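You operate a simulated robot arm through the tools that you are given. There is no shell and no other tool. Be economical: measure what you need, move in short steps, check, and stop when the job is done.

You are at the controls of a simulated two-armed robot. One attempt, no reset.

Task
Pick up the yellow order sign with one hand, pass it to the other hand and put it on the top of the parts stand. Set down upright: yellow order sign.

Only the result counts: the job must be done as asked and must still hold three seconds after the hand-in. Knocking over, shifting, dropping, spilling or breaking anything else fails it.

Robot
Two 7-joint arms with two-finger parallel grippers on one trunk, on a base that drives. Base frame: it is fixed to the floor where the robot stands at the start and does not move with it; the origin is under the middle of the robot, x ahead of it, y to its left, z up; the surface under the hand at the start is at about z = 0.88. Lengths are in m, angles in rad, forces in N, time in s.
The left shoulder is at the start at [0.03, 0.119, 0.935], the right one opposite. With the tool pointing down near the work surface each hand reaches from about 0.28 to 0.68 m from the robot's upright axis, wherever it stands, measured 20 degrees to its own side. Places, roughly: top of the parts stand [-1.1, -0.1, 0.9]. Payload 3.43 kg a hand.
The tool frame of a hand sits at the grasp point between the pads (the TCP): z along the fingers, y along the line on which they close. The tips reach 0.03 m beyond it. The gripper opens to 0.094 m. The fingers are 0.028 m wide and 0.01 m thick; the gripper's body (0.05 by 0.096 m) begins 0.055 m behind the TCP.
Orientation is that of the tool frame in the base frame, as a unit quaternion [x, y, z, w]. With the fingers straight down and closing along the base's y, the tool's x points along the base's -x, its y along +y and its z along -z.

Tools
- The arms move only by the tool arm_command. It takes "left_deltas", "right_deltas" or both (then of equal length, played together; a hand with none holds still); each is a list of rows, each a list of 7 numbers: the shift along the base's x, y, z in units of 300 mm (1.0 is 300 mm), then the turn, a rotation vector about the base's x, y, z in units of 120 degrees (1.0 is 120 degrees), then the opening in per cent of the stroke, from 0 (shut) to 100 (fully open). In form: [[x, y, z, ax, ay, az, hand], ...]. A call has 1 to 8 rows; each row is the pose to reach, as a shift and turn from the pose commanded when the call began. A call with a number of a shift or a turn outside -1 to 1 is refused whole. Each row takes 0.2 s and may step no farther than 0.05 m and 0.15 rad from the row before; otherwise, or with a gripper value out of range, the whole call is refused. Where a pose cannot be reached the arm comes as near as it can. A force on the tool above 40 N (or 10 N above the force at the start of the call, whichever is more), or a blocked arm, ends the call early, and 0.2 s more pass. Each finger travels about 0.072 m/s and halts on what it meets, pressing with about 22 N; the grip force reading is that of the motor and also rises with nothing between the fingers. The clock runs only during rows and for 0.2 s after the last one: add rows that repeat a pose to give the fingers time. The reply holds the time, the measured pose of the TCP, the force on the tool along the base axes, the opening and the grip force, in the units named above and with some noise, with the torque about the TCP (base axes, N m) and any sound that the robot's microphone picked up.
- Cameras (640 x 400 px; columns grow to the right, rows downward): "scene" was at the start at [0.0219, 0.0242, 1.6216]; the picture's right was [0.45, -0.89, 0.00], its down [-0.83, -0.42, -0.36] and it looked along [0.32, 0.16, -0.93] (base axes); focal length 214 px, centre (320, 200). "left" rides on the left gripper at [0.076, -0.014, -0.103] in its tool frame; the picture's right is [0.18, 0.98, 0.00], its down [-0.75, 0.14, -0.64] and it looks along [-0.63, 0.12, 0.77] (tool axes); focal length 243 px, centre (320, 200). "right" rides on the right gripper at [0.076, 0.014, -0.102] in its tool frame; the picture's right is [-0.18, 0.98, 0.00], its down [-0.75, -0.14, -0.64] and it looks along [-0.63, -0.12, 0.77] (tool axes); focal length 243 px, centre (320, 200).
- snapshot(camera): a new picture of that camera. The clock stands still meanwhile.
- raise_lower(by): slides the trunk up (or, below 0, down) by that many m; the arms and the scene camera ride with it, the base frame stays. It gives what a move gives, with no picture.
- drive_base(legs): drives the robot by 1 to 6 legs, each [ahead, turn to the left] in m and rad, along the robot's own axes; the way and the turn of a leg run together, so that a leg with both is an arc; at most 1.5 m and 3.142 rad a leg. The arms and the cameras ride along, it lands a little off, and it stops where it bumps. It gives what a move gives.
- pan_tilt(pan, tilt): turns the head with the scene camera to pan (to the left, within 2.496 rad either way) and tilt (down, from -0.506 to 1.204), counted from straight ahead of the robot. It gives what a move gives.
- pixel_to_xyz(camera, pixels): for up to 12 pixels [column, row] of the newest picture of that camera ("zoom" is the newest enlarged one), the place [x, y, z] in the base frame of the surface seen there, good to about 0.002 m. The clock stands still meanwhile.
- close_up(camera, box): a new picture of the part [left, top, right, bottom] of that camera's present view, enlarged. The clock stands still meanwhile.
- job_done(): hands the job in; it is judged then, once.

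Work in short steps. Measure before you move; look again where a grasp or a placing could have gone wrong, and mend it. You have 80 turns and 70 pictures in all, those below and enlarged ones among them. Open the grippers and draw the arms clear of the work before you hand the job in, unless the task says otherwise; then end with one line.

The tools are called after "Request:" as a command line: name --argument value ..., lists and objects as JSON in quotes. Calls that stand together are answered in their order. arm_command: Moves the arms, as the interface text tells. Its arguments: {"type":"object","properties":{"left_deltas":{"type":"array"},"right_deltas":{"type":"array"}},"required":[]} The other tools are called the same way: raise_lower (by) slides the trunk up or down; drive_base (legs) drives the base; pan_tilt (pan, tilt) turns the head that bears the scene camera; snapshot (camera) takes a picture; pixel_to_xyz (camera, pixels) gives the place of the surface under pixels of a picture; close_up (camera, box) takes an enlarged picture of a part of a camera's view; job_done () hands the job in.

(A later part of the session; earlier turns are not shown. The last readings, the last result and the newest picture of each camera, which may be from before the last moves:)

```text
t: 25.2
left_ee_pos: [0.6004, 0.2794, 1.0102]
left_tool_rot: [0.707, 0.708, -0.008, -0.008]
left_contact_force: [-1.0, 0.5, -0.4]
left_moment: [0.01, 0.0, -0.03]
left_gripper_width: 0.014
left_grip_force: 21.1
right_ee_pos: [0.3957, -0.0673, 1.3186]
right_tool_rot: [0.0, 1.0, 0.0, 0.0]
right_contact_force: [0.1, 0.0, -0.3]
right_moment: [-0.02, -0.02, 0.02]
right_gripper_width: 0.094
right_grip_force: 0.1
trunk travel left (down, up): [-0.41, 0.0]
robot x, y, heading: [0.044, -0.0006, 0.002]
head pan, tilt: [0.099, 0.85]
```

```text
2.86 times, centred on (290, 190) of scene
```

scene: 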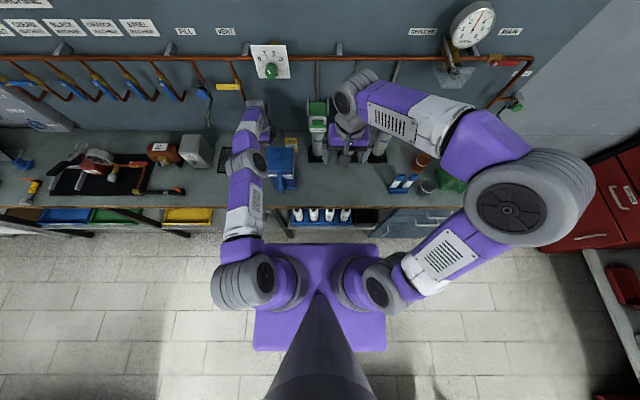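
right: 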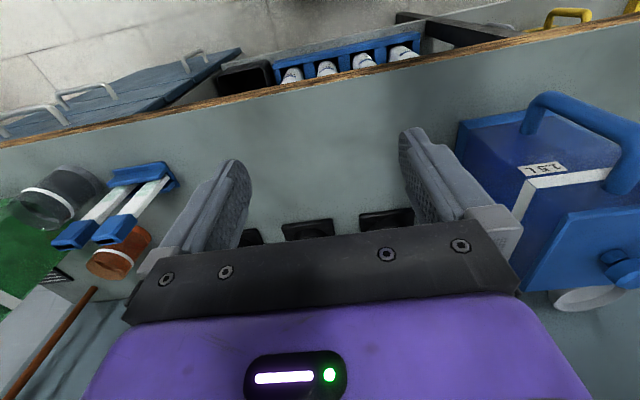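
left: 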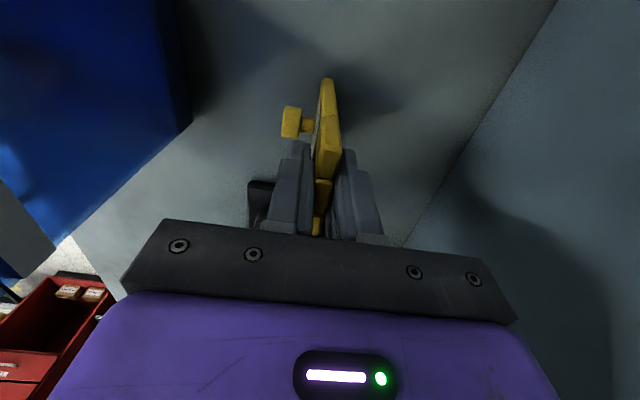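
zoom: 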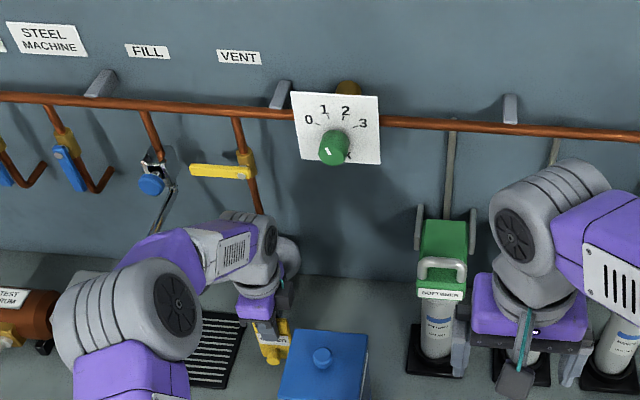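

The sign is out and hanging from the left hand. I draw back and lift, clear of lever, knob and jug.

Request:
arm_command --left_deltas '[[-0.1, 0.04, 0.03, 0, 0, 0, 0], [-0.2, 0.08, 0.08, 0, 0, 0, 0], [-0.3, 0.1, 0.18, 0, 0, 0, 0], [-0.38, 0.1, 0.3, 0, 0, 0, 0], [-0.42, 0.1, 0.44, 0, 0, 0, 0], [-0.42, 0.1, 0.58, 0, 0, 0, 0], [-0.42, 0.1, 0.72, 0, 0, 0, 0], [-0.42, 0.1, 0.86, 0, 0, 0, 0]]'

Request:
drive_base --legs '[[-0.2, 0]]'

Request:
snapshot --camera "scene"

```text
t: 27.0
left_ee_pos: [0.4742, 0.3085, 1.268]
left_tool_rot: [0.707, 0.708, -0.008, -0.009]
left_contact_force: [0.5, 0.9, -1.0]
left_moment: [0.01, -0.03, -0.03]
left_gripper_width: 0.0138
left_grip_force: 21.8
right_ee_pos: [0.3963, -0.0681, 1.3182]
right_tool_rot: [0.0, 1.0, 0.0, 0.0]
right_contact_force: [0.0, -0.2, 0.2]
right_moment: [0.02, 0.01, 0.0]
right_gripper_width: 0.0941
right_grip_force: 0.0
trunk travel left (down, up): [-0.41, 0.0]
robot x, y, heading: [0.041, 0.0034, 0.002]
head pan, tilt: [0.099, 0.85]
```

```text
t: 28.6
left_ee_pos: [0.2756, 0.31, 1.2669]
left_tool_rot: [0.707, 0.707, -0.009, -0.009]
left_contact_force: [-0.7, 0.2, -0.3]
left_moment: [-0.02, -0.04, -0.01]
left_gripper_width: 0.0139
left_grip_force: 21.6
right_ee_pos: [0.1969, -0.0682, 1.3187]
right_tool_rot: [0.0, 1.0, 0.0, 0.0]
right_contact_force: [-0.7, -0.7, -0.4]
right_moment: [0.03, 0.03, 0.0]
right_gripper_width: 0.0942
right_grip_force: 0.0
trunk travel left (down, up): [-0.41, 0.0]
robot x, y, heading: [-0.1619, 0.002, -0.001]
head pan, tilt: [0.099, 0.85]
```

```text
35 pictures are left
```

scene: 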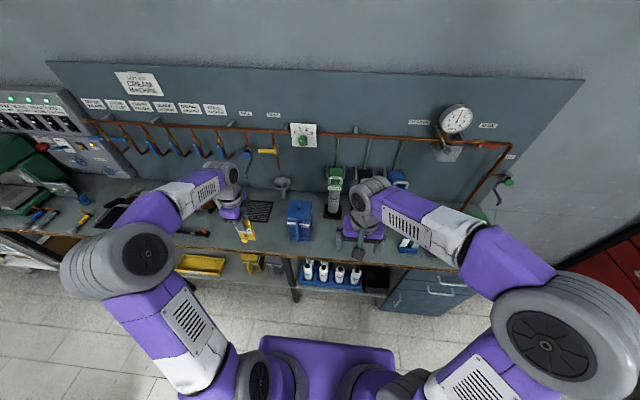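

Robot is now at x≈-0.16 with free space. I turn the right hand: yaw -90° while moving it to the right, then tilt it so that it points left and 30° down with its camera on top.

Request:
arm_command --right_deltas '[[0.02, -0.05, 0, 0, 0, -0.07, 100], [0.04, -0.1, 0, 0, 0, -0.14, 100], [0.06, -0.15, 0, 0, 0, -0.21, 100], [0.08, -0.2, 0, 0, 0, -0.28, 100], [0.1, -0.25, 0, 0, 0, -0.35, 100], [0.12, -0.3, 0, 0, 0, -0.42, 100], [0.14, -0.35, 0, 0, 0, -0.49, 100], [0.16, -0.4, 0, 0, 0, -0.56, 100]]'

Request:
arm_command --right_deltas '[[0.02, 0, 0, 0, 0, -0.07, 80], [0.06, 0, 0, 0, 0, -0.14, 60], [0.1, 0, 0, 0, 0, -0.19, 60], [0.1, 0, 0, 0, 0, -0.19, 60]]'

Request:
arm_command --right_deltas '[[0, 0, -0.02, 0.07, 0, 0, 60], [0, 0, -0.04, 0.14, 0, 0, 60], [0, 0, -0.06, 0.21, 0, 0, 60], [0, 0, -0.08, 0.28, 0, 0, 60], [0, 0, -0.1, 0.35, 0, 0, 60], [0, 0, -0.12, 0.42, 0, 0, 60], [0, 0, -0.14, 0.5, 0, 0, 60], [0, 0, -0.14, 0.5, 0, 0, 60]]'

Request:
snapshot --camera "scene"

```text
t: 30.4
left_ee_pos: [0.2751, 0.3075, 1.2682]
left_tool_rot: [0.707, 0.707, -0.009, -0.009]
left_contact_force: [-1.3, 0.6, -0.6]
left_moment: [-0.03, 0.01, 0.04]
left_gripper_width: 0.014
left_grip_force: 21.5
right_ee_pos: [0.2446, -0.1887, 1.3185]
right_tool_rot: [0.554, 0.832, 0.0, -0.001]
right_contact_force: [0.6, 0.3, -0.4]
right_moment: [0.0, 0.01, 0.02]
right_gripper_width: 0.094
right_grip_force: 0.1
trunk travel left (down, up): [-0.41, 0.0]
robot x, y, heading: [-0.1619, -0.0011, 0.001]
head pan, tilt: [0.099, 0.85]
```

```text
t: 31.4
left_ee_pos: [0.275, 0.3093, 1.2683]
left_tool_rot: [0.707, 0.707, -0.009, -0.007]
left_contact_force: [0.0, 0.3, -0.3]
left_moment: [-0.01, -0.01, 0.01]
left_gripper_width: 0.0136
left_grip_force: 22.7
right_ee_pos: [0.273, -0.1885, 1.3177]
right_tool_rot: [0.708, 0.707, 0.0, 0.0]
right_contact_force: [-0.1, 0.0, -0.1]
right_moment: [-0.03, -0.01, -0.01]
right_gripper_width: 0.0563
right_grip_force: 0.0
trunk travel left (down, up): [-0.41, 0.0]
robot x, y, heading: [-0.1691, 0.0011, -0.004]
head pan, tilt: [0.099, 0.85]
```

```text
refused: row 7 steps farther than a row can; nothing moved
```

```text
34 pictures are left
```

scene: 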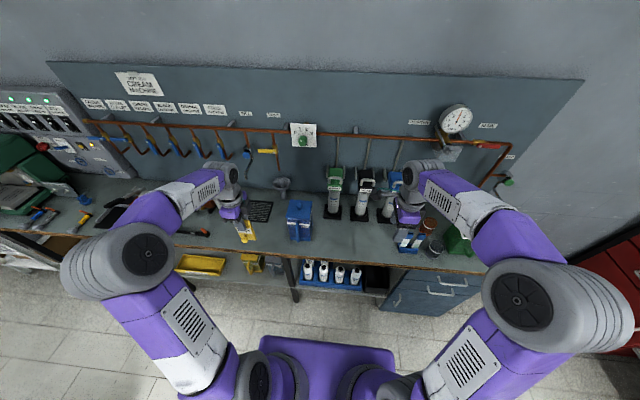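

The last tilt row was too big; I resend it with 0.07 steps.

Request:
arm_command --right_deltas '[[0, 0, -0.02, 0.07, 0, 0, 60], [0, 0, -0.04, 0.14, 0, 0, 60], [0, 0, -0.06, 0.21, 0, 0, 60], [0, 0, -0.08, 0.28, 0, 0, 60], [0, 0, -0.1, 0.35, 0, 0, 60], [0, 0, -0.12, 0.42, 0, 0, 60], [0, 0, -0.14, 0.48, 0, 0, 60], [0, 0, -0.14, 0.48, 0, 0, 60]]'

Request:
snapshot --camera "scene"

Request:
snapshot --camera "right"

```text
t: 33.2
left_ee_pos: [0.2742, 0.3096, 1.2674]
left_tool_rot: [0.707, 0.707, -0.008, -0.009]
left_contact_force: [0.8, 0.0, -0.8]
left_moment: [0.0, -0.06, 0.01]
left_gripper_width: 0.014
left_grip_force: 22.6
right_ee_pos: [0.2749, -0.1868, 1.2761]
right_tool_rot: [0.619, 0.619, 0.341, -0.342]
right_contact_force: [1.2, 0.9, 0.2]
right_moment: [0.03, 0.03, -0.01]
right_gripper_width: 0.0562
right_grip_force: 0.1
trunk travel left (down, up): [-0.41, 0.0]
robot x, y, heading: [-0.1625, 0.0026, -0.004]
head pan, tilt: [0.099, 0.85]
```

```text
33 pictures are left
```

scene: 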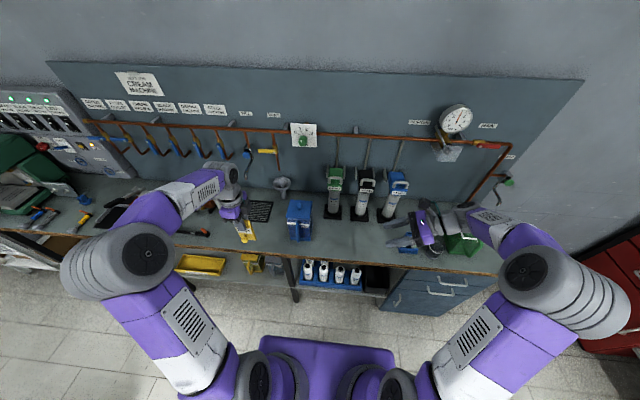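

```text
32 pictures are left
```

right: 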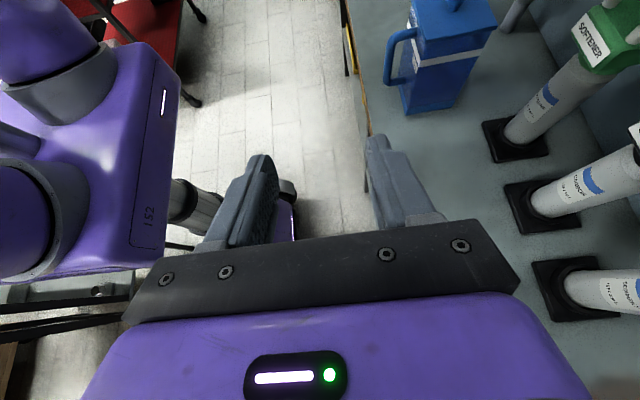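

Both hands are in their handover attitudes. I enlarge each hand to see what protrudes from it (dark boxes, camera) before bringing them together.

Request:
close_up --camera "scene" --box '[180, 150, 300, 250]'

Request:
close_up --camera "scene" --box '[370, 180, 490, 280]'

```text
4.00 times, centred on (240, 200) of scene
```

zoom: 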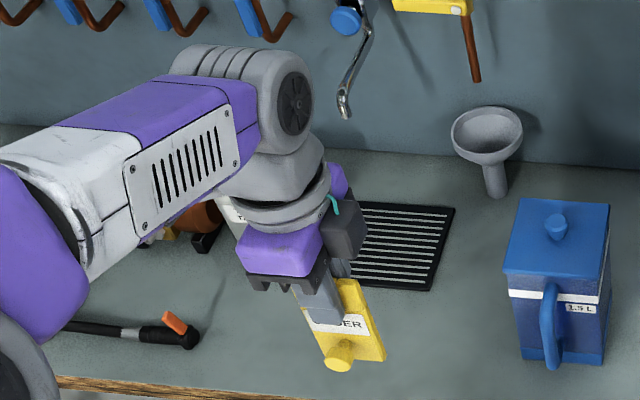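

```text
4.00 times, centred on (430, 230) of scene
```

zoom: 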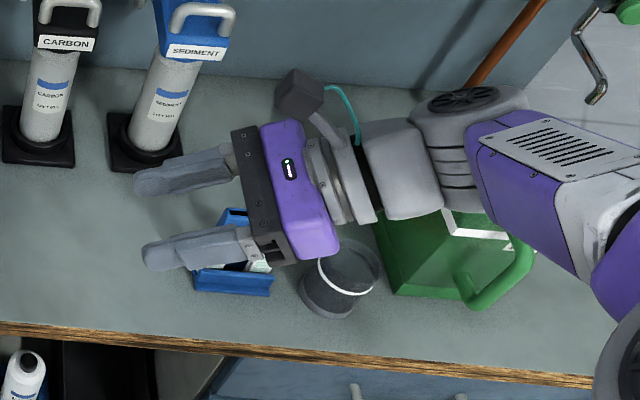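

I measure the dark box on the left hand and the one on the right hand.

Request:
pixel_to_xyz --camera "zoom" --pixels '[[290, 85], [310, 95], [285, 105], [290, 160], [150, 180], [150, 250]]'

Request:
close_up --camera "scene" --box '[220, 180, 300, 250]'

Request:
pixel_to_xyz --camera "scene" --pixels '[[262, 204], [270, 207], [264, 210], [270, 203], [250, 212], [262, 200], [265, 235], [257, 238]]'

```text
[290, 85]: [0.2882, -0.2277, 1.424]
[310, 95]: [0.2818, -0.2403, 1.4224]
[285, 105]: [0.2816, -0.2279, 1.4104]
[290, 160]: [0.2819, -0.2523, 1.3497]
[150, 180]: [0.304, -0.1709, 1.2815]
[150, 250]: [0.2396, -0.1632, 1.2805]
```

```text
5.71 times, centred on (260, 215) of scene
```

zoom: 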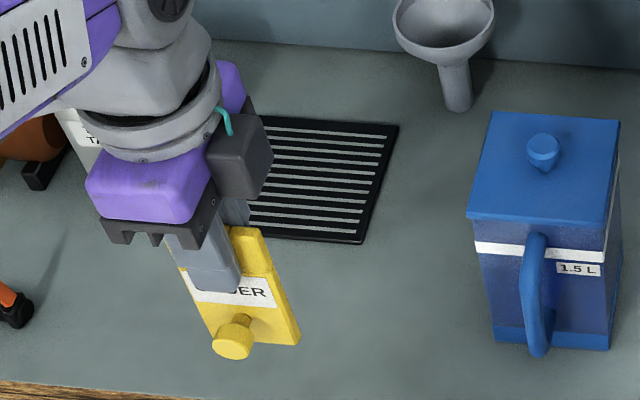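

```text
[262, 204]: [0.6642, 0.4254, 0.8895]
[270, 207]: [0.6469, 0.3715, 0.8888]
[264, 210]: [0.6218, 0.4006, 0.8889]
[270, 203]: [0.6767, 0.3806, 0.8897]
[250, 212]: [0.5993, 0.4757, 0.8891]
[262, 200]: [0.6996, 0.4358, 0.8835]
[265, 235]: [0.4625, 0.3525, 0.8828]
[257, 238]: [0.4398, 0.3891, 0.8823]
```

Request:
pixel_to_xyz --camera "zoom" --pixels '[[225, 150], [240, 185], [262, 150], [145, 185], [205, 255], [255, 255], [235, 345], [285, 335], [215, 290], [190, 280], [265, 320], [245, 125]]'

```text
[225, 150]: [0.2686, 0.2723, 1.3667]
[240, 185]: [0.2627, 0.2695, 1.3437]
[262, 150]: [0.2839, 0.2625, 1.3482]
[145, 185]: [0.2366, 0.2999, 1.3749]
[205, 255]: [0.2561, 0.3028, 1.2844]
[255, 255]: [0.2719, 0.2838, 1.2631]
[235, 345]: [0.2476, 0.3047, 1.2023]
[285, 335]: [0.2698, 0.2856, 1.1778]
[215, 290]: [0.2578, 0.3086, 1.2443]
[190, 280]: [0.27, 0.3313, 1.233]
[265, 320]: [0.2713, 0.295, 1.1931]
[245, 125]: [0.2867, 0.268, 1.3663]
```

The left hand's dark box sits on its -y side, just where the right hand's camera would come. So I turn the left hand with the sign by 180° about the vertical, which puts the box on the far side, and flatten the right hand's tilt to about 25°.

Request:
arm_command --left_deltas '[[0, 0, 0, 0, 0, 0.07, 0], [0, 0, 0, 0, 0, 0.14, 0], [0, 0, 0, 0, 0, 0.21, 0], [0, 0, 0, 0, 0, 0.28, 0], [0, 0, 0, 0, 0, 0.35, 0], [0, 0, 0, 0, 0, 0.42, 0], [0, 0, 0, 0, 0, 0.49, 0], [0, 0, 0, 0, 0, 0.56, 0]]' --right_deltas '[[0, 0, 0, 0.03, 0, 0, 60], [0, 0, 0, 0.06, 0, 0, 60], [0, 0, 0, 0.06, 0, 0, 60], [0, 0, 0, 0.06, 0, 0, 60], [0, 0, 0, 0.06, 0, 0, 60], [0, 0, 0, 0.06, 0, 0, 60], [0, 0, 0, 0.06, 0, 0, 60], [0, 0, 0, 0.06, 0, 0, 60]]'

Request:
arm_command --left_deltas '[[0, 0, 0, 0, 0, 0.07, 0], [0, 0, 0, 0, 0, 0.14, 0], [0, 0, 0, 0, 0, 0.21, 0], [0, 0, 0, 0, 0, 0.28, 0], [0, 0, 0, 0, 0, 0.35, 0], [0, 0, 0, 0, 0, 0.42, 0], [0, 0, 0, 0, 0, 0.49, 0], [0, 0, 0, 0, 0, 0.56, 0]]'

Request:
arm_command --left_deltas '[[0, -0.05, 0, 0, 0, 0.07, 0], [0, -0.1, 0, 0, 0, 0.14, 0], [0, -0.16, 0, 0, 0, 0.21, 0], [0, -0.24, 0, 0, 0, 0.28, 0], [0, -0.32, 0, 0, 0, 0.35, 0], [0, -0.42, 0, 0, 0, 0.38, 0], [0, -0.52, 0, 0, 0, 0.38, 0], [0, -0.62, 0, 0, 0, 0.38, 0]]'

Request:
snapshot --camera "scene"

```text
t: 35.0
left_ee_pos: [0.2752, 0.3096, 1.2678]
left_tool_rot: [0.196, 0.981, -0.012, -0.002]
left_contact_force: [0.7, -0.8, 0.0]
left_moment: [-0.02, 0.02, 0.0]
left_gripper_width: 0.0138
left_grip_force: 22.6
right_ee_pos: [0.2737, -0.188, 1.2757]
right_tool_rot: [0.597, 0.598, 0.378, -0.379]
right_contact_force: [0.6, 0.7, 0.1]
right_moment: [-0.04, 0.04, 0.0]
right_gripper_width: 0.0565
right_grip_force: 0.0
trunk travel left (down, up): [-0.41, 0.0]
robot x, y, heading: [-0.1617, 0.0038, -0.001]
head pan, tilt: [0.099, 0.85]
```

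```text
t: 36.8
left_ee_pos: [0.2744, 0.3091, 1.2652]
left_tool_rot: [-0.379, 0.925, -0.01, 0.004]
left_contact_force: [-0.5, -0.7, -1.9]
left_moment: [0.02, 0.02, 0.02]
left_gripper_width: 0.0139
left_grip_force: 22.1
right_ee_pos: [0.2743, -0.1877, 1.2755]
right_tool_rot: [0.597, 0.597, 0.379, -0.38]
right_contact_force: [-0.1, -0.3, 0.5]
right_moment: [0.02, 0.01, 0.03]
right_gripper_width: 0.0565
right_grip_force: 0.0
trunk travel left (down, up): [-0.41, 0.0]
robot x, y, heading: [-0.1609, -0.001, -0.005]
head pan, tilt: [0.099, 0.85]
```

```text
t: 38.6
left_ee_pos: [0.274, 0.1216, 1.2673]
left_tool_rot: [0.708, -0.706, 0.008, -0.008]
left_contact_force: [0.1, -0.1, -0.1]
left_moment: [0.03, 0.02, -0.02]
left_gripper_width: 0.0138
left_grip_force: 21.8
right_ee_pos: [0.2745, -0.1892, 1.2762]
right_tool_rot: [0.597, 0.597, 0.379, -0.379]
right_contact_force: [-0.5, 0.9, -0.2]
right_moment: [0.03, 0.01, -0.03]
right_gripper_width: 0.0566
right_grip_force: 0.1
trunk travel left (down, up): [-0.41, 0.0]
robot x, y, heading: [-0.1598, 0.0017, -0.003]
head pan, tilt: [0.099, 0.85]
```

```text
28 pictures are left
```

scene: 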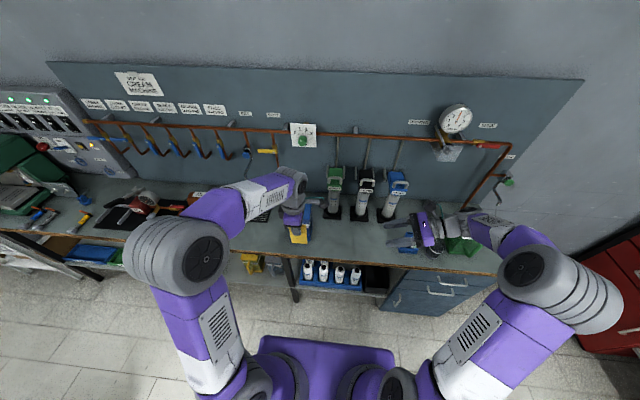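

The yaw is done. I enlarge the left hand to check where the box is now and measure the sign.

Request:
close_up --camera "scene" --box '[250, 170, 346, 254]'

Request:
snapshot --camera "right"

```text
4.76 times, centred on (298, 212) of scene
```

zoom: 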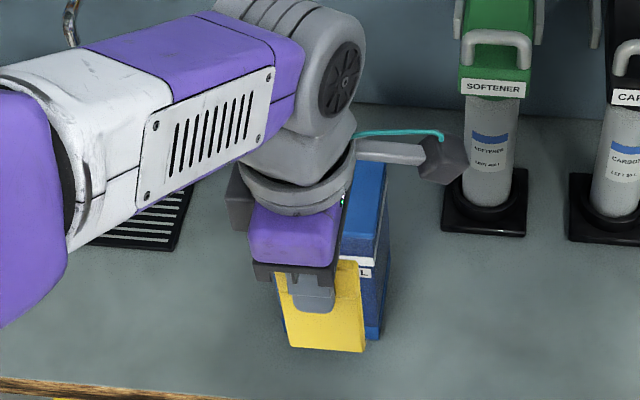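

```text
26 pictures are left
```

right: 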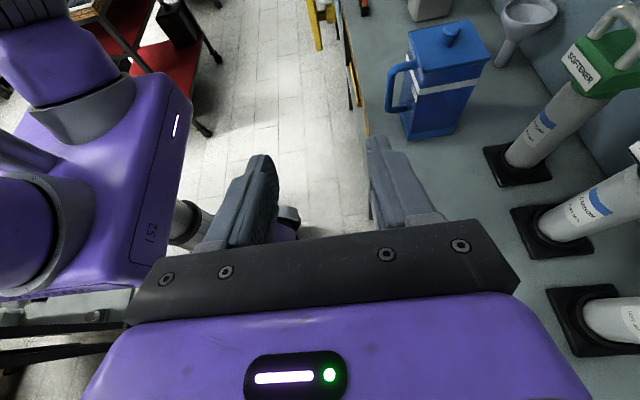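

The camera boom is now on the right side of the left hand, while the front and back of the sign are free. So the right hand will come from the robot's side instead, pointing forward and 32° down, closing on the sign's width. I undo its tilt and yaw it back.

Request:
arm_command --right_deltas '[[0, 0, 0, -0.0675, 0, 0, 70], [0, 0, 0, -0.135, 0, 0, 80], [0, 0, 0, -0.2025, 0, 0, 85], [0, 0, 0, -0.27, 0, 0, 85], [0, 0, 0, -0.3375, 0, 0, 85], [0, 0, 0, -0.405, 0, 0, 85], [0, 0, 0, -0.4725, 0, 0, 85], [0, 0, 0, -0.54, 0, 0, 85]]'

Request:
arm_command --right_deltas '[[-0.03, 0, 0, 0, 0, 0.07, 85], [-0.06, 0, 0, 0, 0, 0.14, 85], [-0.09, 0, 0, 0, 0, 0.21, 85], [-0.12, 0, 0, 0, 0, 0.28, 85], [-0.15, 0, 0, 0, 0, 0.35, 85], [-0.18, 0, 0, 0, 0, 0.42, 85], [-0.21, 0, 0, 0, 0, 0.49, 85], [-0.24, 0, 0, 0, 0, 0.56, 85]]'

Request:
arm_command --right_deltas '[[0, 0, 0, 0, 0, 0.07, 85], [0, 0, 0, 0, 0, 0.14, 85], [0, 0, 0, 0, 0, 0.19, 85], [0, 0, 0, 0, 0, 0.19, 85]]'

Request:
arm_command --right_deltas '[[0, 0, 0, 0, -0.07, 0, 85], [0, 0, 0, 0, -0.14, 0, 85], [0, 0, 0, 0, -0.21, 0, 85], [0, 0, 0, 0, -0.28, 0, 85], [0, 0, 0, 0, -0.35, 0, 85], [0, 0, 0, 0, -0.42, 0, 85], [0, 0, 0, 0, -0.483, 0, 85], [0, 0, 0, 0, -0.483, 0, 85]]'

Request:
snapshot --camera "scene"

```text
t: 40.4
left_ee_pos: [0.2753, 0.1245, 1.2675]
left_tool_rot: [0.708, -0.706, 0.008, -0.008]
left_contact_force: [0.6, -0.5, -1.6]
left_moment: [0.0, -0.02, 0.03]
left_gripper_width: 0.0139
left_grip_force: 22.1
right_ee_pos: [0.2739, -0.1869, 1.2766]
right_tool_rot: [0.707, 0.707, 0.0, 0.001]
right_contact_force: [-0.3, 0.5, 0.0]
right_moment: [0.03, 0.0, 0.0]
right_gripper_width: 0.0797
right_grip_force: 0.0
trunk travel left (down, up): [-0.41, 0.0]
robot x, y, heading: [-0.1624, 0.0006, -0.0]
head pan, tilt: [0.099, 0.85]
```

```text
t: 42.2
left_ee_pos: [0.2743, 0.1222, 1.267]
left_tool_rot: [-0.707, 0.707, -0.009, 0.009]
left_contact_force: [0.7, -0.7, -0.9]
left_moment: [-0.03, -0.02, 0.01]
left_gripper_width: 0.0143
left_grip_force: 21.8
right_ee_pos: [0.2023, -0.1873, 1.2771]
right_tool_rot: [0.197, 0.98, 0.0, 0.0]
right_contact_force: [0.0, 1.2, -0.9]
right_moment: [0.0, 0.02, -0.02]
right_gripper_width: 0.0797
right_grip_force: 0.1
trunk travel left (down, up): [-0.41, 0.0]
robot x, y, heading: [-0.163, 0.0001, -0.004]
head pan, tilt: [0.099, 0.85]
```

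```text
t: 43.2
left_ee_pos: [0.2755, 0.1233, 1.2667]
left_tool_rot: [0.707, -0.707, 0.009, -0.009]
left_contact_force: [-0.2, -0.6, -0.7]
left_moment: [-0.03, -0.01, 0.01]
left_gripper_width: 0.0137
left_grip_force: 21.7
right_ee_pos: [0.2013, -0.1887, 1.2768]
right_tool_rot: [-0.001, 1.0, 0.0, 0.001]
right_contact_force: [-0.4, 0.3, -0.3]
right_moment: [0.02, 0.03, -0.01]
right_gripper_width: 0.08
right_grip_force: 0.1
trunk travel left (down, up): [-0.41, 0.0]
robot x, y, heading: [-0.1585, 0.0024, -0.002]
head pan, tilt: [0.099, 0.85]
```

```text
t: 45.0
left_ee_pos: [0.2749, 0.1237, 1.2667]
left_tool_rot: [0.707, -0.707, 0.008, -0.008]
left_contact_force: [-0.1, -0.5, -0.4]
left_moment: [0.0, -0.01, 0.0]
left_gripper_width: 0.0136
left_grip_force: 21.8
right_ee_pos: [0.2558, -0.1932, 1.3076]
right_tool_rot: [0.0, 0.875, 0.001, 0.485]
right_contact_force: [-1.3, -0.2, 0.2]
right_moment: [-0.03, 0.0, 0.0]
right_gripper_width: 0.0797
right_grip_force: 0.1
right hand out of reach, approached as far as the arm can: row 5, 6, 7, 8
trunk travel left (down, up): [-0.41, 0.0]
robot x, y, heading: [-0.1599, -0.0016, -0.002]
head pan, tilt: [0.099, 0.85]
```

```text
25 pictures are left
```

scene: 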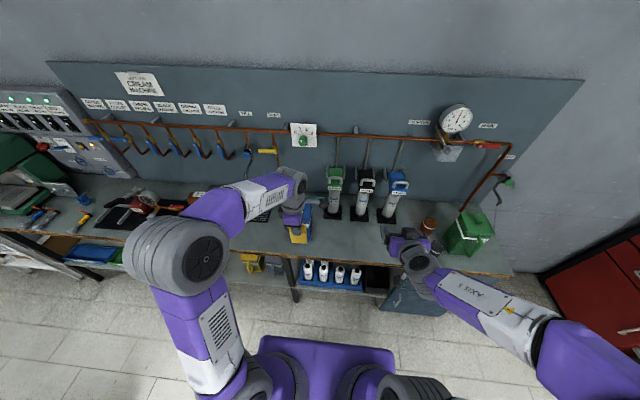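

The right hand has its attitude, but needs the grasp farther ahead. I back the base 0.1 m and push the left hand with the sign 0.13 m forward and 0.09 m to the right.

Request:
drive_base --legs '[[-0.1, 0]]'

Request:
arm_command --left_deltas '[[0.08, -0.05, 0, 0, 0, 0, 0], [0.16, -0.1, 0, 0, 0, 0, 0], [0.24, -0.15, 0, 0, 0, 0, 0], [0.32, -0.2, 0, 0, 0, 0, 0], [0.38, -0.25, 0, 0, 0, 0, 0], [0.43, -0.3, 0, 0, 0, 0, 0], [0.43, -0.3, 0, 0, 0, 0, 0]]'

Request:
snapshot --camera "scene"

Request:
close_up --camera "scene" --box '[270, 180, 430, 280]'

```text
t: 46.1
left_ee_pos: [0.1753, 0.1233, 1.2666]
left_tool_rot: [0.708, -0.707, 0.009, -0.008]
left_contact_force: [-0.9, 0.5, -0.8]
left_moment: [0.03, 0.01, 0.0]
left_gripper_width: 0.0141
left_grip_force: 21.8
right_ee_pos: [0.1555, -0.194, 1.3076]
right_tool_rot: [-0.001, 0.875, 0.0, 0.483]
right_contact_force: [-0.4, 0.6, 0.3]
right_moment: [0.0, 0.0, -0.03]
right_gripper_width: 0.0798
right_grip_force: 0.1
trunk travel left (down, up): [-0.41, 0.0]
robot x, y, heading: [-0.2623, -0.0022, 0.001]
head pan, tilt: [0.099, 0.85]
```

```text
t: 47.8
left_ee_pos: [0.304, 0.0345, 1.2669]
left_tool_rot: [0.708, -0.707, 0.009, -0.008]
left_contact_force: [-0.2, 0.5, -0.9]
left_moment: [-0.01, 0.0, 0.0]
left_gripper_width: 0.014
left_grip_force: 21.8
right_ee_pos: [0.1555, -0.1917, 1.3084]
right_tool_rot: [0.0, 0.875, 0.0, 0.484]
right_contact_force: [0.6, -0.6, -0.9]
right_moment: [-0.01, 0.01, 0.03]
right_gripper_width: 0.0801
right_grip_force: 0.1
trunk travel left (down, up): [-0.41, 0.0]
robot x, y, heading: [-0.2615, 0.0006, -0.004]
head pan, tilt: [0.099, 0.85]
```

```text
24 pictures are left
```

scene: 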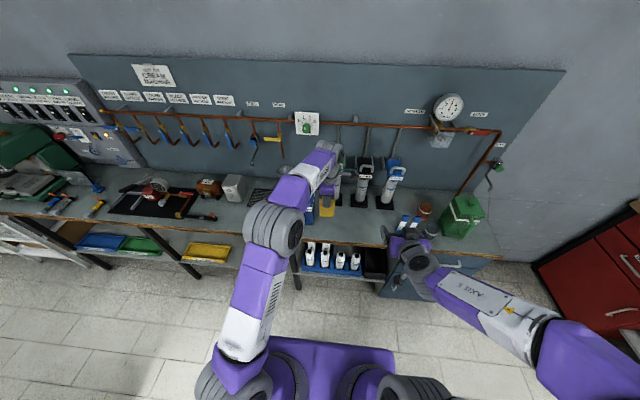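

```text
4.00 times, centred on (350, 230) of scene
```

zoom: 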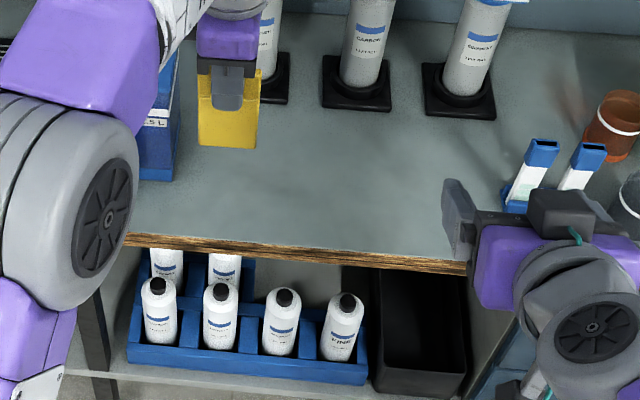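

The right hand shows its box on top and camera below, as expected. I measure the sign's back face in this view.

Request:
pixel_to_xyz --camera "zoom" --pixels '[[203, 140], [252, 143], [258, 80], [201, 85], [228, 130], [203, 115], [256, 115], [560, 200], [535, 195], [228, 145]]'

```text
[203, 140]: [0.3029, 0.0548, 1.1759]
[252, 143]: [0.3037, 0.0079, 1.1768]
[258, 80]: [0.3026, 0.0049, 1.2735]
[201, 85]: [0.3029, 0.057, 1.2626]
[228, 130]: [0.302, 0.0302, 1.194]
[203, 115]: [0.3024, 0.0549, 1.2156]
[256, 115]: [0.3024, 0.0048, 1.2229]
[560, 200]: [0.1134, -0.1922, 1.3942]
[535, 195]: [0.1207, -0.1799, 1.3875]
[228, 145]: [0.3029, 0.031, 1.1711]
```

Plate centre is at x≈0.309, y≈0.031, bottom z≈1.165. Before crossing over I check where the left forearm and elbow are relative to the right wrist's path.

Request:
pixel_to_xyz --camera "scene" --pixels '[[298, 195], [285, 205], [293, 235], [265, 215], [265, 265], [245, 335], [318, 160], [425, 265], [415, 245], [470, 290], [280, 240], [255, 300]]'

```text
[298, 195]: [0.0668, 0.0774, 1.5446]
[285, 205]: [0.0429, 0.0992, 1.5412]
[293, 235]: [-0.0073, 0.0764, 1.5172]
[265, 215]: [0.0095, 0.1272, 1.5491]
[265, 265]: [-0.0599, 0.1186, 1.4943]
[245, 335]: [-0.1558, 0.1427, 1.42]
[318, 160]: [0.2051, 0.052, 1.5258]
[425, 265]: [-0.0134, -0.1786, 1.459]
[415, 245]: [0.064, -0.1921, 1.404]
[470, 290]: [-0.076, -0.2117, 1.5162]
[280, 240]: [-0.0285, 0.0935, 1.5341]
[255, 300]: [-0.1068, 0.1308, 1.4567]
```

The right wrist would come too close under the left forearm. I yaw both hands by +45°, so the right hand will come from behind on the right side, clear of that forearm.

Request:
arm_command --left_deltas '[[0, 0, 0, 0, 0, 0.0625, 0], [0, 0, 0, 0, 0, 0.125, 0], [0, 0, 0, 0, 0, 0.1875, 0], [0, 0, 0, 0, 0, 0.25, 0], [0, 0, 0, 0, 0, 0.3125, 0], [0, 0, 0, 0, 0, 0.375, 0], [0, 0, 0, 0, 0, 0.375, 0]]' --right_deltas '[[0.02, 0, 0, 0, 0, 0.0625, 85], [0.04, 0, 0, 0, 0, 0.125, 85], [0.06, 0, 0, 0, 0, 0.1875, 85], [0.06, 0, 0, 0, 0, 0.25, 85], [0.06, 0, 0, 0, 0, 0.3125, 85], [0.06, 0, 0, 0, 0, 0.375, 85], [0.06, 0, 0, 0, 0, 0.375, 85]]'

Request:
close_up --camera "scene" --box '[270, 160, 430, 260]'

```text
t: 49.4
left_ee_pos: [0.3036, 0.0338, 1.2673]
left_tool_rot: [0.924, -0.381, 0.004, -0.011]
left_contact_force: [-0.2, -0.1, -1.3]
left_moment: [0.0, 0.03, 0.02]
left_gripper_width: 0.0138
left_grip_force: 21.7
right_ee_pos: [0.1729, -0.1931, 1.3078]
right_tool_rot: [-0.336, 0.808, 0.186, 0.447]
right_contact_force: [-0.2, -1.4, 0.1]
right_moment: [0.02, -0.03, 0.0]
right_gripper_width: 0.0798
right_grip_force: 0.1
trunk travel left (down, up): [-0.41, 0.0]
robot x, y, heading: [-0.2639, -0.001, -0.001]
head pan, tilt: [0.099, 0.85]
```

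```text
4.00 times, centred on (350, 210) of scene
```

zoom: 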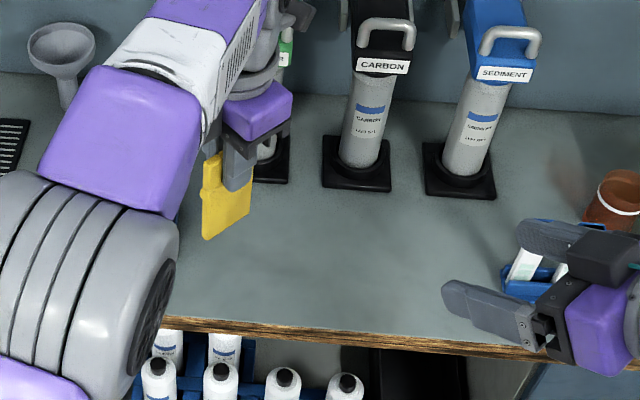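

Both turned. I measure the sign's rear face in the new attitude.

Request:
pixel_to_xyz --camera "zoom" --pixels '[[206, 234], [247, 207], [228, 215], [207, 205], [249, 195], [215, 180], [208, 190], [247, 215]]'

```text
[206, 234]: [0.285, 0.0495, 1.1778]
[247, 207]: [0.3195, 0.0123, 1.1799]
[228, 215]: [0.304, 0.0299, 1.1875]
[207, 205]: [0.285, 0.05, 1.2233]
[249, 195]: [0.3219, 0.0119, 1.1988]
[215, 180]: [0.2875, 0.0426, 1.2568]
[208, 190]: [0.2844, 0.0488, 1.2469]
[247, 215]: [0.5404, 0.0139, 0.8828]
```

The plate centre is at (0.308, 0.036) with its normal exactly along the right hand's heading. I go to the pre-grasp 0.12 m behind it.

Request:
arm_command --right_deltas '[[0.04, 0.1, -0.017, 0, 0, 0, 85], [0.08, 0.2, -0.034, 0, 0, 0, 85], [0.12, 0.3, -0.05, 0, 0, 0, 85], [0.16, 0.4, -0.067, 0, 0, 0, 85], [0.193, 0.507, -0.083, 0, 0, 0, 85], [0.193, 0.507, -0.083, 0, 0, 0, 85]]'

Request:
snapshot --camera "scene"

Request:
snapshot --camera "right"

```text
t: 50.8
left_ee_pos: [0.3046, 0.0338, 1.2674]
left_tool_rot: [0.924, -0.381, 0.004, -0.01]
left_contact_force: [-1.4, 0.0, -0.5]
left_moment: [-0.02, 0.01, 0.03]
left_gripper_width: 0.0141
left_grip_force: 21.5
right_ee_pos: [0.2351, -0.0542, 1.2951]
right_tool_rot: [-0.323, 0.797, 0.183, 0.476]
right_contact_force: [-0.3, 0.5, 0.2]
right_moment: [-0.01, 0.01, -0.01]
right_gripper_width: 0.08
right_grip_force: 0.1
right hand out of reach, approached as far as the arm can: row 4, 5
trunk travel left (down, up): [-0.41, 0.0]
robot x, y, heading: [-0.2598, 0.0007, 0.003]
head pan, tilt: [0.099, 0.85]
```

```text
21 pictures are left
```

scene: 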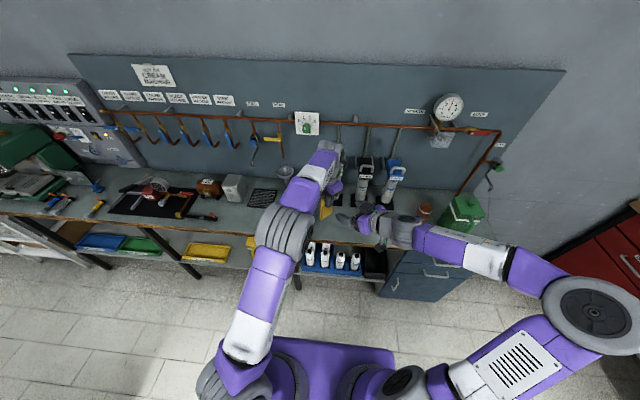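

```text
20 pictures are left
```

right: 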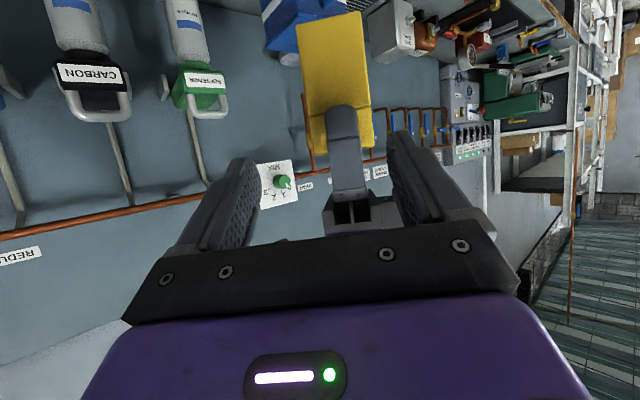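

The hand is lined up (the sign at (335,80) in its view, between the fingers), but about 1.5 cm off because of a joint limit. I advance part-way and see whether the pose becomes exact.

Request:
arm_command --right_deltas '[[0.05, 0.07, -0.06, 0, 0, 0, 85], [0.1, 0.14, -0.12, 0, 0, 0, 85], [0.1, 0.14, -0.12, 0, 0, 0, 85]]'

Request:
close_up --camera "scene" --box '[290, 160, 418, 240]'

```text
t: 51.5
left_ee_pos: [0.303, 0.033, 1.2672]
left_tool_rot: [0.924, -0.382, 0.004, -0.01]
left_contact_force: [0.0, 0.1, -0.3]
left_moment: [0.04, -0.04, 0.0]
left_gripper_width: 0.014
left_grip_force: 22.1
right_ee_pos: [0.2442, -0.0236, 1.2554]
right_tool_rot: [-0.335, 0.808, 0.185, 0.447]
right_contact_force: [0.6, -0.3, 0.2]
right_moment: [0.0, -0.01, -0.02]
right_gripper_width: 0.0799
right_grip_force: 0.0
right hand out of reach, approached as far as the arm can: row 1, 2, 3
trunk travel left (down, up): [-0.41, 0.0]
robot x, y, heading: [-0.2632, 0.0021, 0.005]
head pan, tilt: [0.099, 0.85]
```

```text
5.00 times, centred on (354, 200) of scene
```

zoom: 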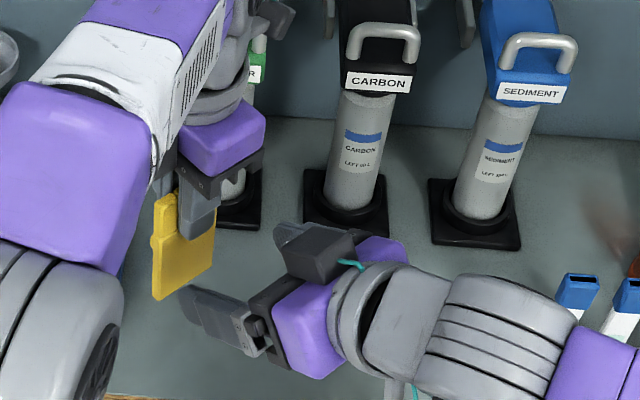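

The right hand's attitude is exact now but it stands 9 cm short along its axis. I bring the sign to it with the left hand, straight along the right hand's axis, first about 65 % of the way.

Request:
arm_command --left_deltas '[[-0.045, -0.042, 0.028, 0, 0, 0, 0], [-0.09, -0.084, 0.056, 0, 0, 0, 0], [-0.13, -0.12, 0.08, 0, 0, 0, 0], [-0.13, -0.12, 0.08, 0, 0, 0, 0]]'

Request:
snapshot --camera "right"

Request:
close_up --camera "scene" --box '[290, 160, 418, 240]'

```text
t: 52.5
left_ee_pos: [0.2653, -0.0034, 1.2922]
left_tool_rot: [0.924, -0.382, 0.005, -0.011]
left_contact_force: [-0.8, 0.4, -1.4]
left_moment: [0.02, -0.03, -0.02]
left_gripper_width: 0.0138
left_grip_force: 21.9
right_ee_pos: [0.2455, -0.0214, 1.2537]
right_tool_rot: [-0.335, 0.809, 0.185, 0.447]
right_contact_force: [-0.3, -0.3, 0.0]
right_moment: [0.01, 0.0, 0.0]
right_gripper_width: 0.0801
right_grip_force: 0.0
trunk travel left (down, up): [-0.41, 0.0]
robot x, y, heading: [-0.2576, -0.0026, -0.001]
head pan, tilt: [0.099, 0.85]
```

```text
18 pictures are left
```

right: 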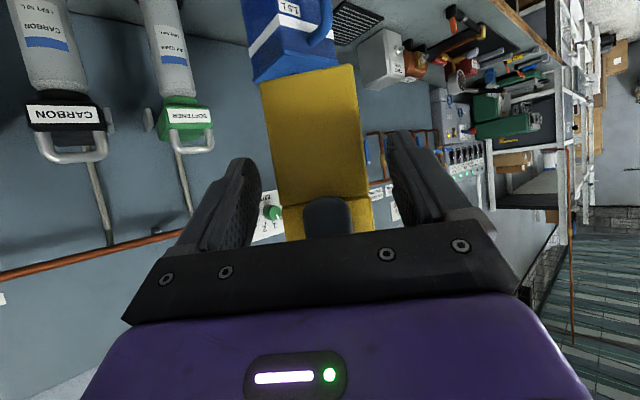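

```text
5.00 times, centred on (354, 200) of scene
```

zoom: 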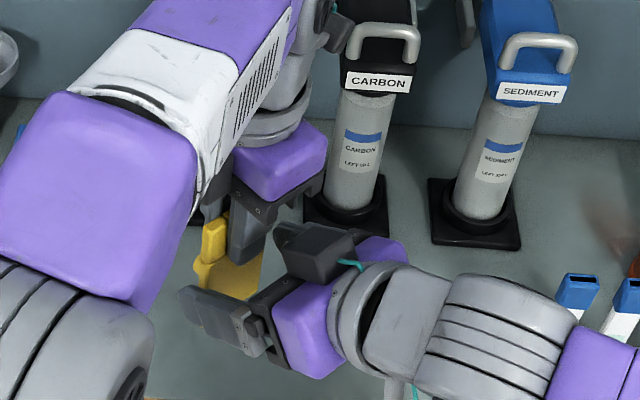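

The sign is centred in the right hand's view and clearances look right. I go the remaining 3 cm.

Request:
arm_command --left_deltas '[[-0.035, -0.032, 0.022, 0, 0, 0, 0], [-0.063, -0.06, 0.042, 0, 0, 0, 0], [-0.063, -0.06, 0.042, 0, 0, 0, 0]]'

Request:
snapshot --camera "right"

```text
t: 53.4
left_ee_pos: [0.2467, -0.0216, 1.3042]
left_tool_rot: [0.924, -0.383, 0.005, -0.011]
left_contact_force: [-0.2, 0.5, -1.4]
left_moment: [0.01, 0.01, 0.01]
left_gripper_width: 0.0143
left_grip_force: 22.4
right_ee_pos: [0.2453, -0.0221, 1.2543]
right_tool_rot: [-0.335, 0.809, 0.185, 0.447]
right_contact_force: [0.1, 0.1, -0.3]
right_moment: [0.02, 0.01, 0.01]
right_gripper_width: 0.08
right_grip_force: 0.1
trunk travel left (down, up): [-0.41, 0.0]
robot x, y, heading: [-0.26, -0.0017, -0.001]
head pan, tilt: [0.099, 0.85]
```

```text
16 pictures are left
```

right: 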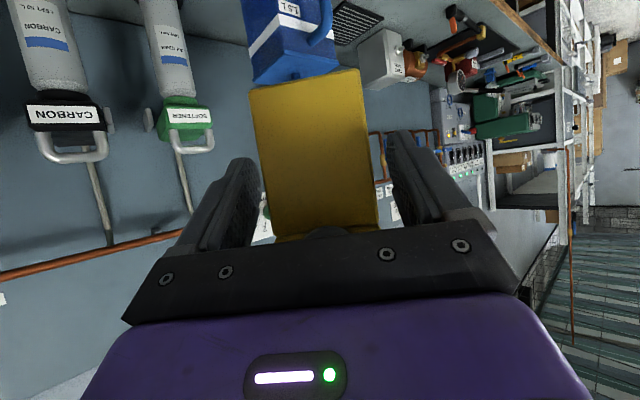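

The sign lies between the right fingers. I close the right hand on its width.

Request:
arm_command --right_deltas '[[0, 0, 0, 0, 0, 0, 65], [0, 0, 0, 0, 0, 0, 50], [0, 0, 0, 0, 0, 0, 0], [0, 0, 0, 0, 0, 0, 0], [0, 0, 0, 0, 0, 0, 0]]'

Request:
snapshot --camera "right"

```text
t: 54.5
left_ee_pos: [0.2466, -0.0219, 1.3045]
left_tool_rot: [0.924, -0.382, 0.004, -0.01]
left_contact_force: [-6.6, 2.5, 1.8]
left_moment: [0.07, 0.16, 0.0]
left_gripper_width: 0.0139
left_grip_force: 22.2
right_ee_pos: [0.2458, -0.0232, 1.2544]
right_tool_rot: [-0.334, 0.809, 0.184, 0.447]
right_contact_force: [6.7, -2.6, -0.9]
right_moment: [0.06, 0.14, -0.01]
right_gripper_width: 0.0615
right_grip_force: 22.1
trunk travel left (down, up): [-0.41, 0.0]
robot x, y, heading: [-0.2619, 0.0005, 0.003]
head pan, tilt: [0.099, 0.85]
```

```text
15 pictures are left
```

right: 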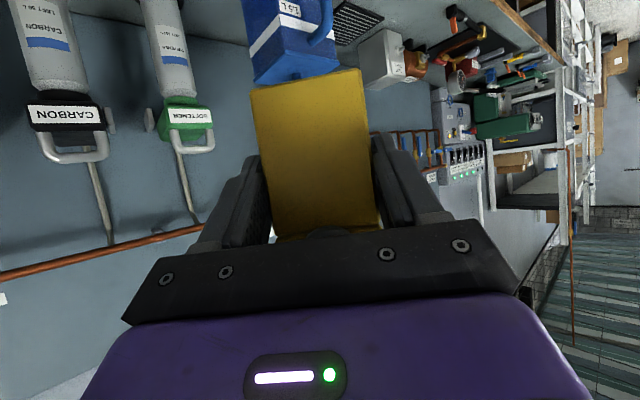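

The right hand holds with 22 N at 0.0615 m and the arms share a small 7 N side load. I open the left hand a little and look at how the sign settles.

Request:
arm_command --left_deltas '[[0, 0, 0, 0, 0, 0, 20], [0, 0, 0, 0, 0, 0, 30], [0, 0, 0, 0, 0, 0, 40], [0, 0, 0, 0, 0, 0, 40]]'

Request:
snapshot --camera "right"

```text
t: 55.5
left_ee_pos: [0.2476, -0.0216, 1.3039]
left_tool_rot: [0.924, -0.381, 0.006, -0.012]
left_contact_force: [17.4, 6.5, -1.4]
left_moment: [-0.13, 0.33, 0.23]
left_gripper_width: 0.0283
left_grip_force: 0.2
right_ee_pos: [0.2454, -0.0217, 1.2545]
right_tool_rot: [-0.336, 0.808, 0.186, 0.447]
right_contact_force: [-19.5, -6.3, -0.3]
right_moment: [0.34, -1.2, -0.22]
right_gripper_width: 0.0615
right_grip_force: 22.2
trunk travel left (down, up): [-0.41, 0.0]
robot x, y, heading: [-0.2589, 0.0014, 0.003]
head pan, tilt: [0.099, 0.85]
```

```text
14 pictures are left
```

right: 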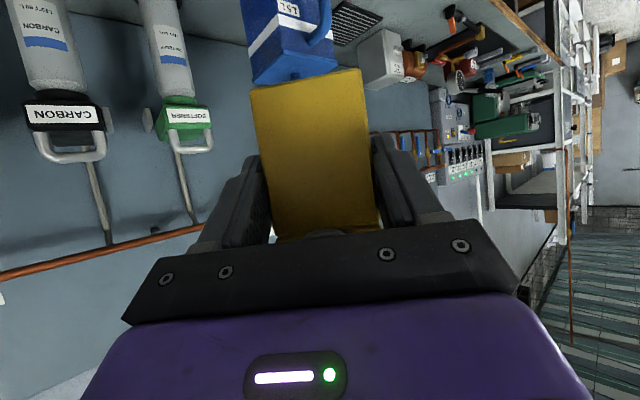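

The sign stays put in the right hand; the left finger opened until it met the right hand's body (17 N). I close it back slightly and draw the left hand straight up.

Request:
arm_command --left_deltas '[[0, 0, 0, 0, 0, 0, 22], [0, 0, 0, 0, 0, 0, 22], [0, 0, 0.04, 0, 0, 0, 22], [0, 0, 0.1, 0, 0, 0, 22], [0, 0, 0.17, 0, 0, 0, 22], [0, 0, 0.25, 0, 0, 0, 22], [0, 0, 0.35, 0, 0, 0, 22]]'

Request:
snapshot --camera "scene"

```text
t: 57.1
left_ee_pos: [0.2466, -0.0218, 1.4097]
left_tool_rot: [0.924, -0.382, 0.003, -0.011]
left_contact_force: [0.6, 0.0, 0.8]
left_moment: [0.01, -0.04, 0.0]
left_gripper_width: 0.0206
left_grip_force: 0.1
right_ee_pos: [0.2456, -0.0224, 1.2547]
right_tool_rot: [-0.335, 0.809, 0.185, 0.447]
right_contact_force: [0.4, 0.3, 0.3]
right_moment: [0.0, 0.0, -0.02]
right_gripper_width: 0.0614
right_grip_force: 22.0
trunk travel left (down, up): [-0.41, 0.0]
robot x, y, heading: [-0.2603, -0.0007, -0.0]
head pan, tilt: [0.099, 0.85]
```

```text
13 pictures are left
```

scene: 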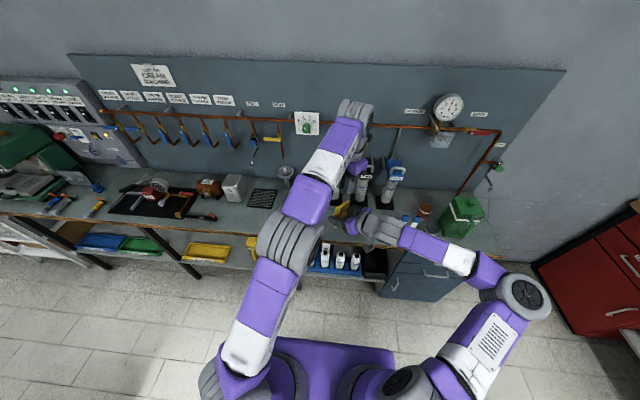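

The handover succeeded: the right hand holds the sign alone. I move the left hand away to the left, and yaw the right hand by -45° (pointing straight ahead of the robot) while shifting it to the right.

Request:
arm_command --left_deltas '[[0, 0.1, 0.03, 0, 0, 0, 22], [0, 0.2, 0.06, 0, 0, 0, 22], [0, 0.32, 0.06, 0, 0, 0, 22], [0, 0.44, 0.06, 0, 0, 0, 22], [0, 0.56, 0.06, 0, 0, 0, 22], [0, 0.68, 0.06, 0, 0, 0, 22], [0, 0.8, 0.06, 0, 0, 0, 22]]'

Request:
arm_command --right_deltas '[[0.01, -0.06, 0.01, 0, 0, -0.05, 0], [0.02, -0.12, 0.02, 0, 0, -0.1, 0], [0.03, -0.18, 0.03, 0, 0, -0.15, 0], [0.03, -0.24, 0.03, 0, 0, -0.2, 0], [0.03, -0.3, 0.03, 0, 0, -0.25, 0], [0.03, -0.36, 0.03, 0, 0, -0.3, 0], [0.03, -0.42, 0.03, 0, 0, -0.34, 0], [0.03, -0.45, 0.03, 0, 0, -0.375, 0]]'

Request:
pan_tilt --pan 2.49 --tilt 0.9

Request:
snapshot --camera "scene"

Request:
pixel_to_xyz --camera "scene" --pixels '[[60, 380], [20, 380], [100, 380], [140, 380], [60, 330], [20, 300], [100, 330], [140, 330], [180, 330], [10, 395], [40, 250], [180, 380]]'

```text
t: 58.8
left_ee_pos: [0.2479, 0.2207, 1.4258]
left_tool_rot: [0.924, -0.382, 0.004, -0.011]
left_contact_force: [0.6, 0.3, -0.2]
left_moment: [-0.01, 0.01, -0.04]
left_gripper_width: 0.0206
left_grip_force: 0.1
right_ee_pos: [0.2463, -0.0197, 1.2544]
right_tool_rot: [-0.335, 0.809, 0.184, 0.446]
right_contact_force: [-0.8, 0.7, 0.0]
right_moment: [0.02, 0.04, 0.02]
right_gripper_width: 0.0616
right_grip_force: 22.1
trunk travel left (down, up): [-0.41, 0.0]
robot x, y, heading: [-0.2611, -0.0002, -0.003]
head pan, tilt: [0.099, 0.85]
```

```text
t: 60.5
left_ee_pos: [0.2472, 0.2192, 1.4267]
left_tool_rot: [0.924, -0.381, 0.005, -0.011]
left_contact_force: [-0.5, 0.6, 0.4]
left_moment: [-0.02, -0.04, 0.01]
left_gripper_width: 0.0207
left_grip_force: 0.0
right_ee_pos: [0.2551, -0.1577, 1.2633]
right_tool_rot: [0.002, 0.876, -0.001, 0.483]
right_contact_force: [-0.5, -0.4, -0.5]
right_moment: [0.0, 0.0, -0.03]
right_gripper_width: 0.0614
right_grip_force: 22.1
trunk travel left (down, up): [-0.41, 0.0]
robot x, y, heading: [-0.2622, 0.0003, 0.006]
head pan, tilt: [0.099, 0.85]
```

```text
t: 62.7
left_ee_pos: [0.2472, 0.2195, 1.426]
left_tool_rot: [0.924, -0.382, 0.004, -0.011]
left_contact_force: [-0.8, -0.5, -0.5]
left_moment: [-0.02, 0.03, -0.01]
left_gripper_width: 0.0207
left_grip_force: 0.0
right_ee_pos: [0.2544, -0.1566, 1.263]
right_tool_rot: [0.0, 0.875, 0.0, 0.484]
right_contact_force: [0.1, -1.2, 0.1]
right_moment: [0.01, -0.02, -0.03]
right_gripper_width: 0.0616
right_grip_force: 22.5
trunk travel left (down, up): [-0.41, 0.0]
robot x, y, heading: [-0.2603, -0.0007, 0.003]
head pan, tilt: [2.491, 0.901]
```

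```text
12 pictures are left
```

scene: 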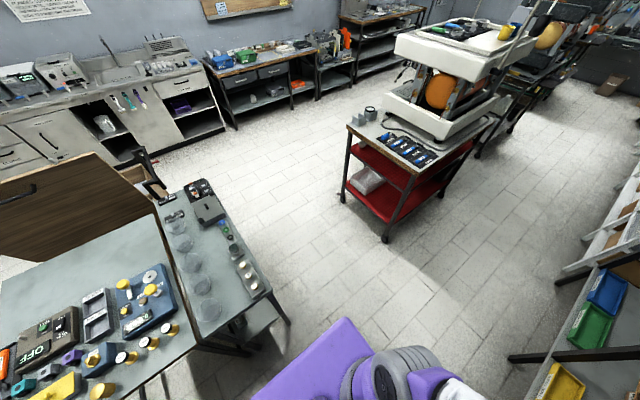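

```text
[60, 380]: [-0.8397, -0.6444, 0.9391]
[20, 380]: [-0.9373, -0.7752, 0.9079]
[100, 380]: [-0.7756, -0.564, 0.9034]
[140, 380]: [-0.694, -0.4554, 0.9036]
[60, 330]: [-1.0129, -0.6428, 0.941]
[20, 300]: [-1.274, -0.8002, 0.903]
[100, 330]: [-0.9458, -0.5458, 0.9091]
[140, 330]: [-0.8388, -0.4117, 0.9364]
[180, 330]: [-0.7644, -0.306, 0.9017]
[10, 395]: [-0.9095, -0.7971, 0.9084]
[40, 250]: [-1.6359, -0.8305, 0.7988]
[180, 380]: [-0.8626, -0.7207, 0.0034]
```

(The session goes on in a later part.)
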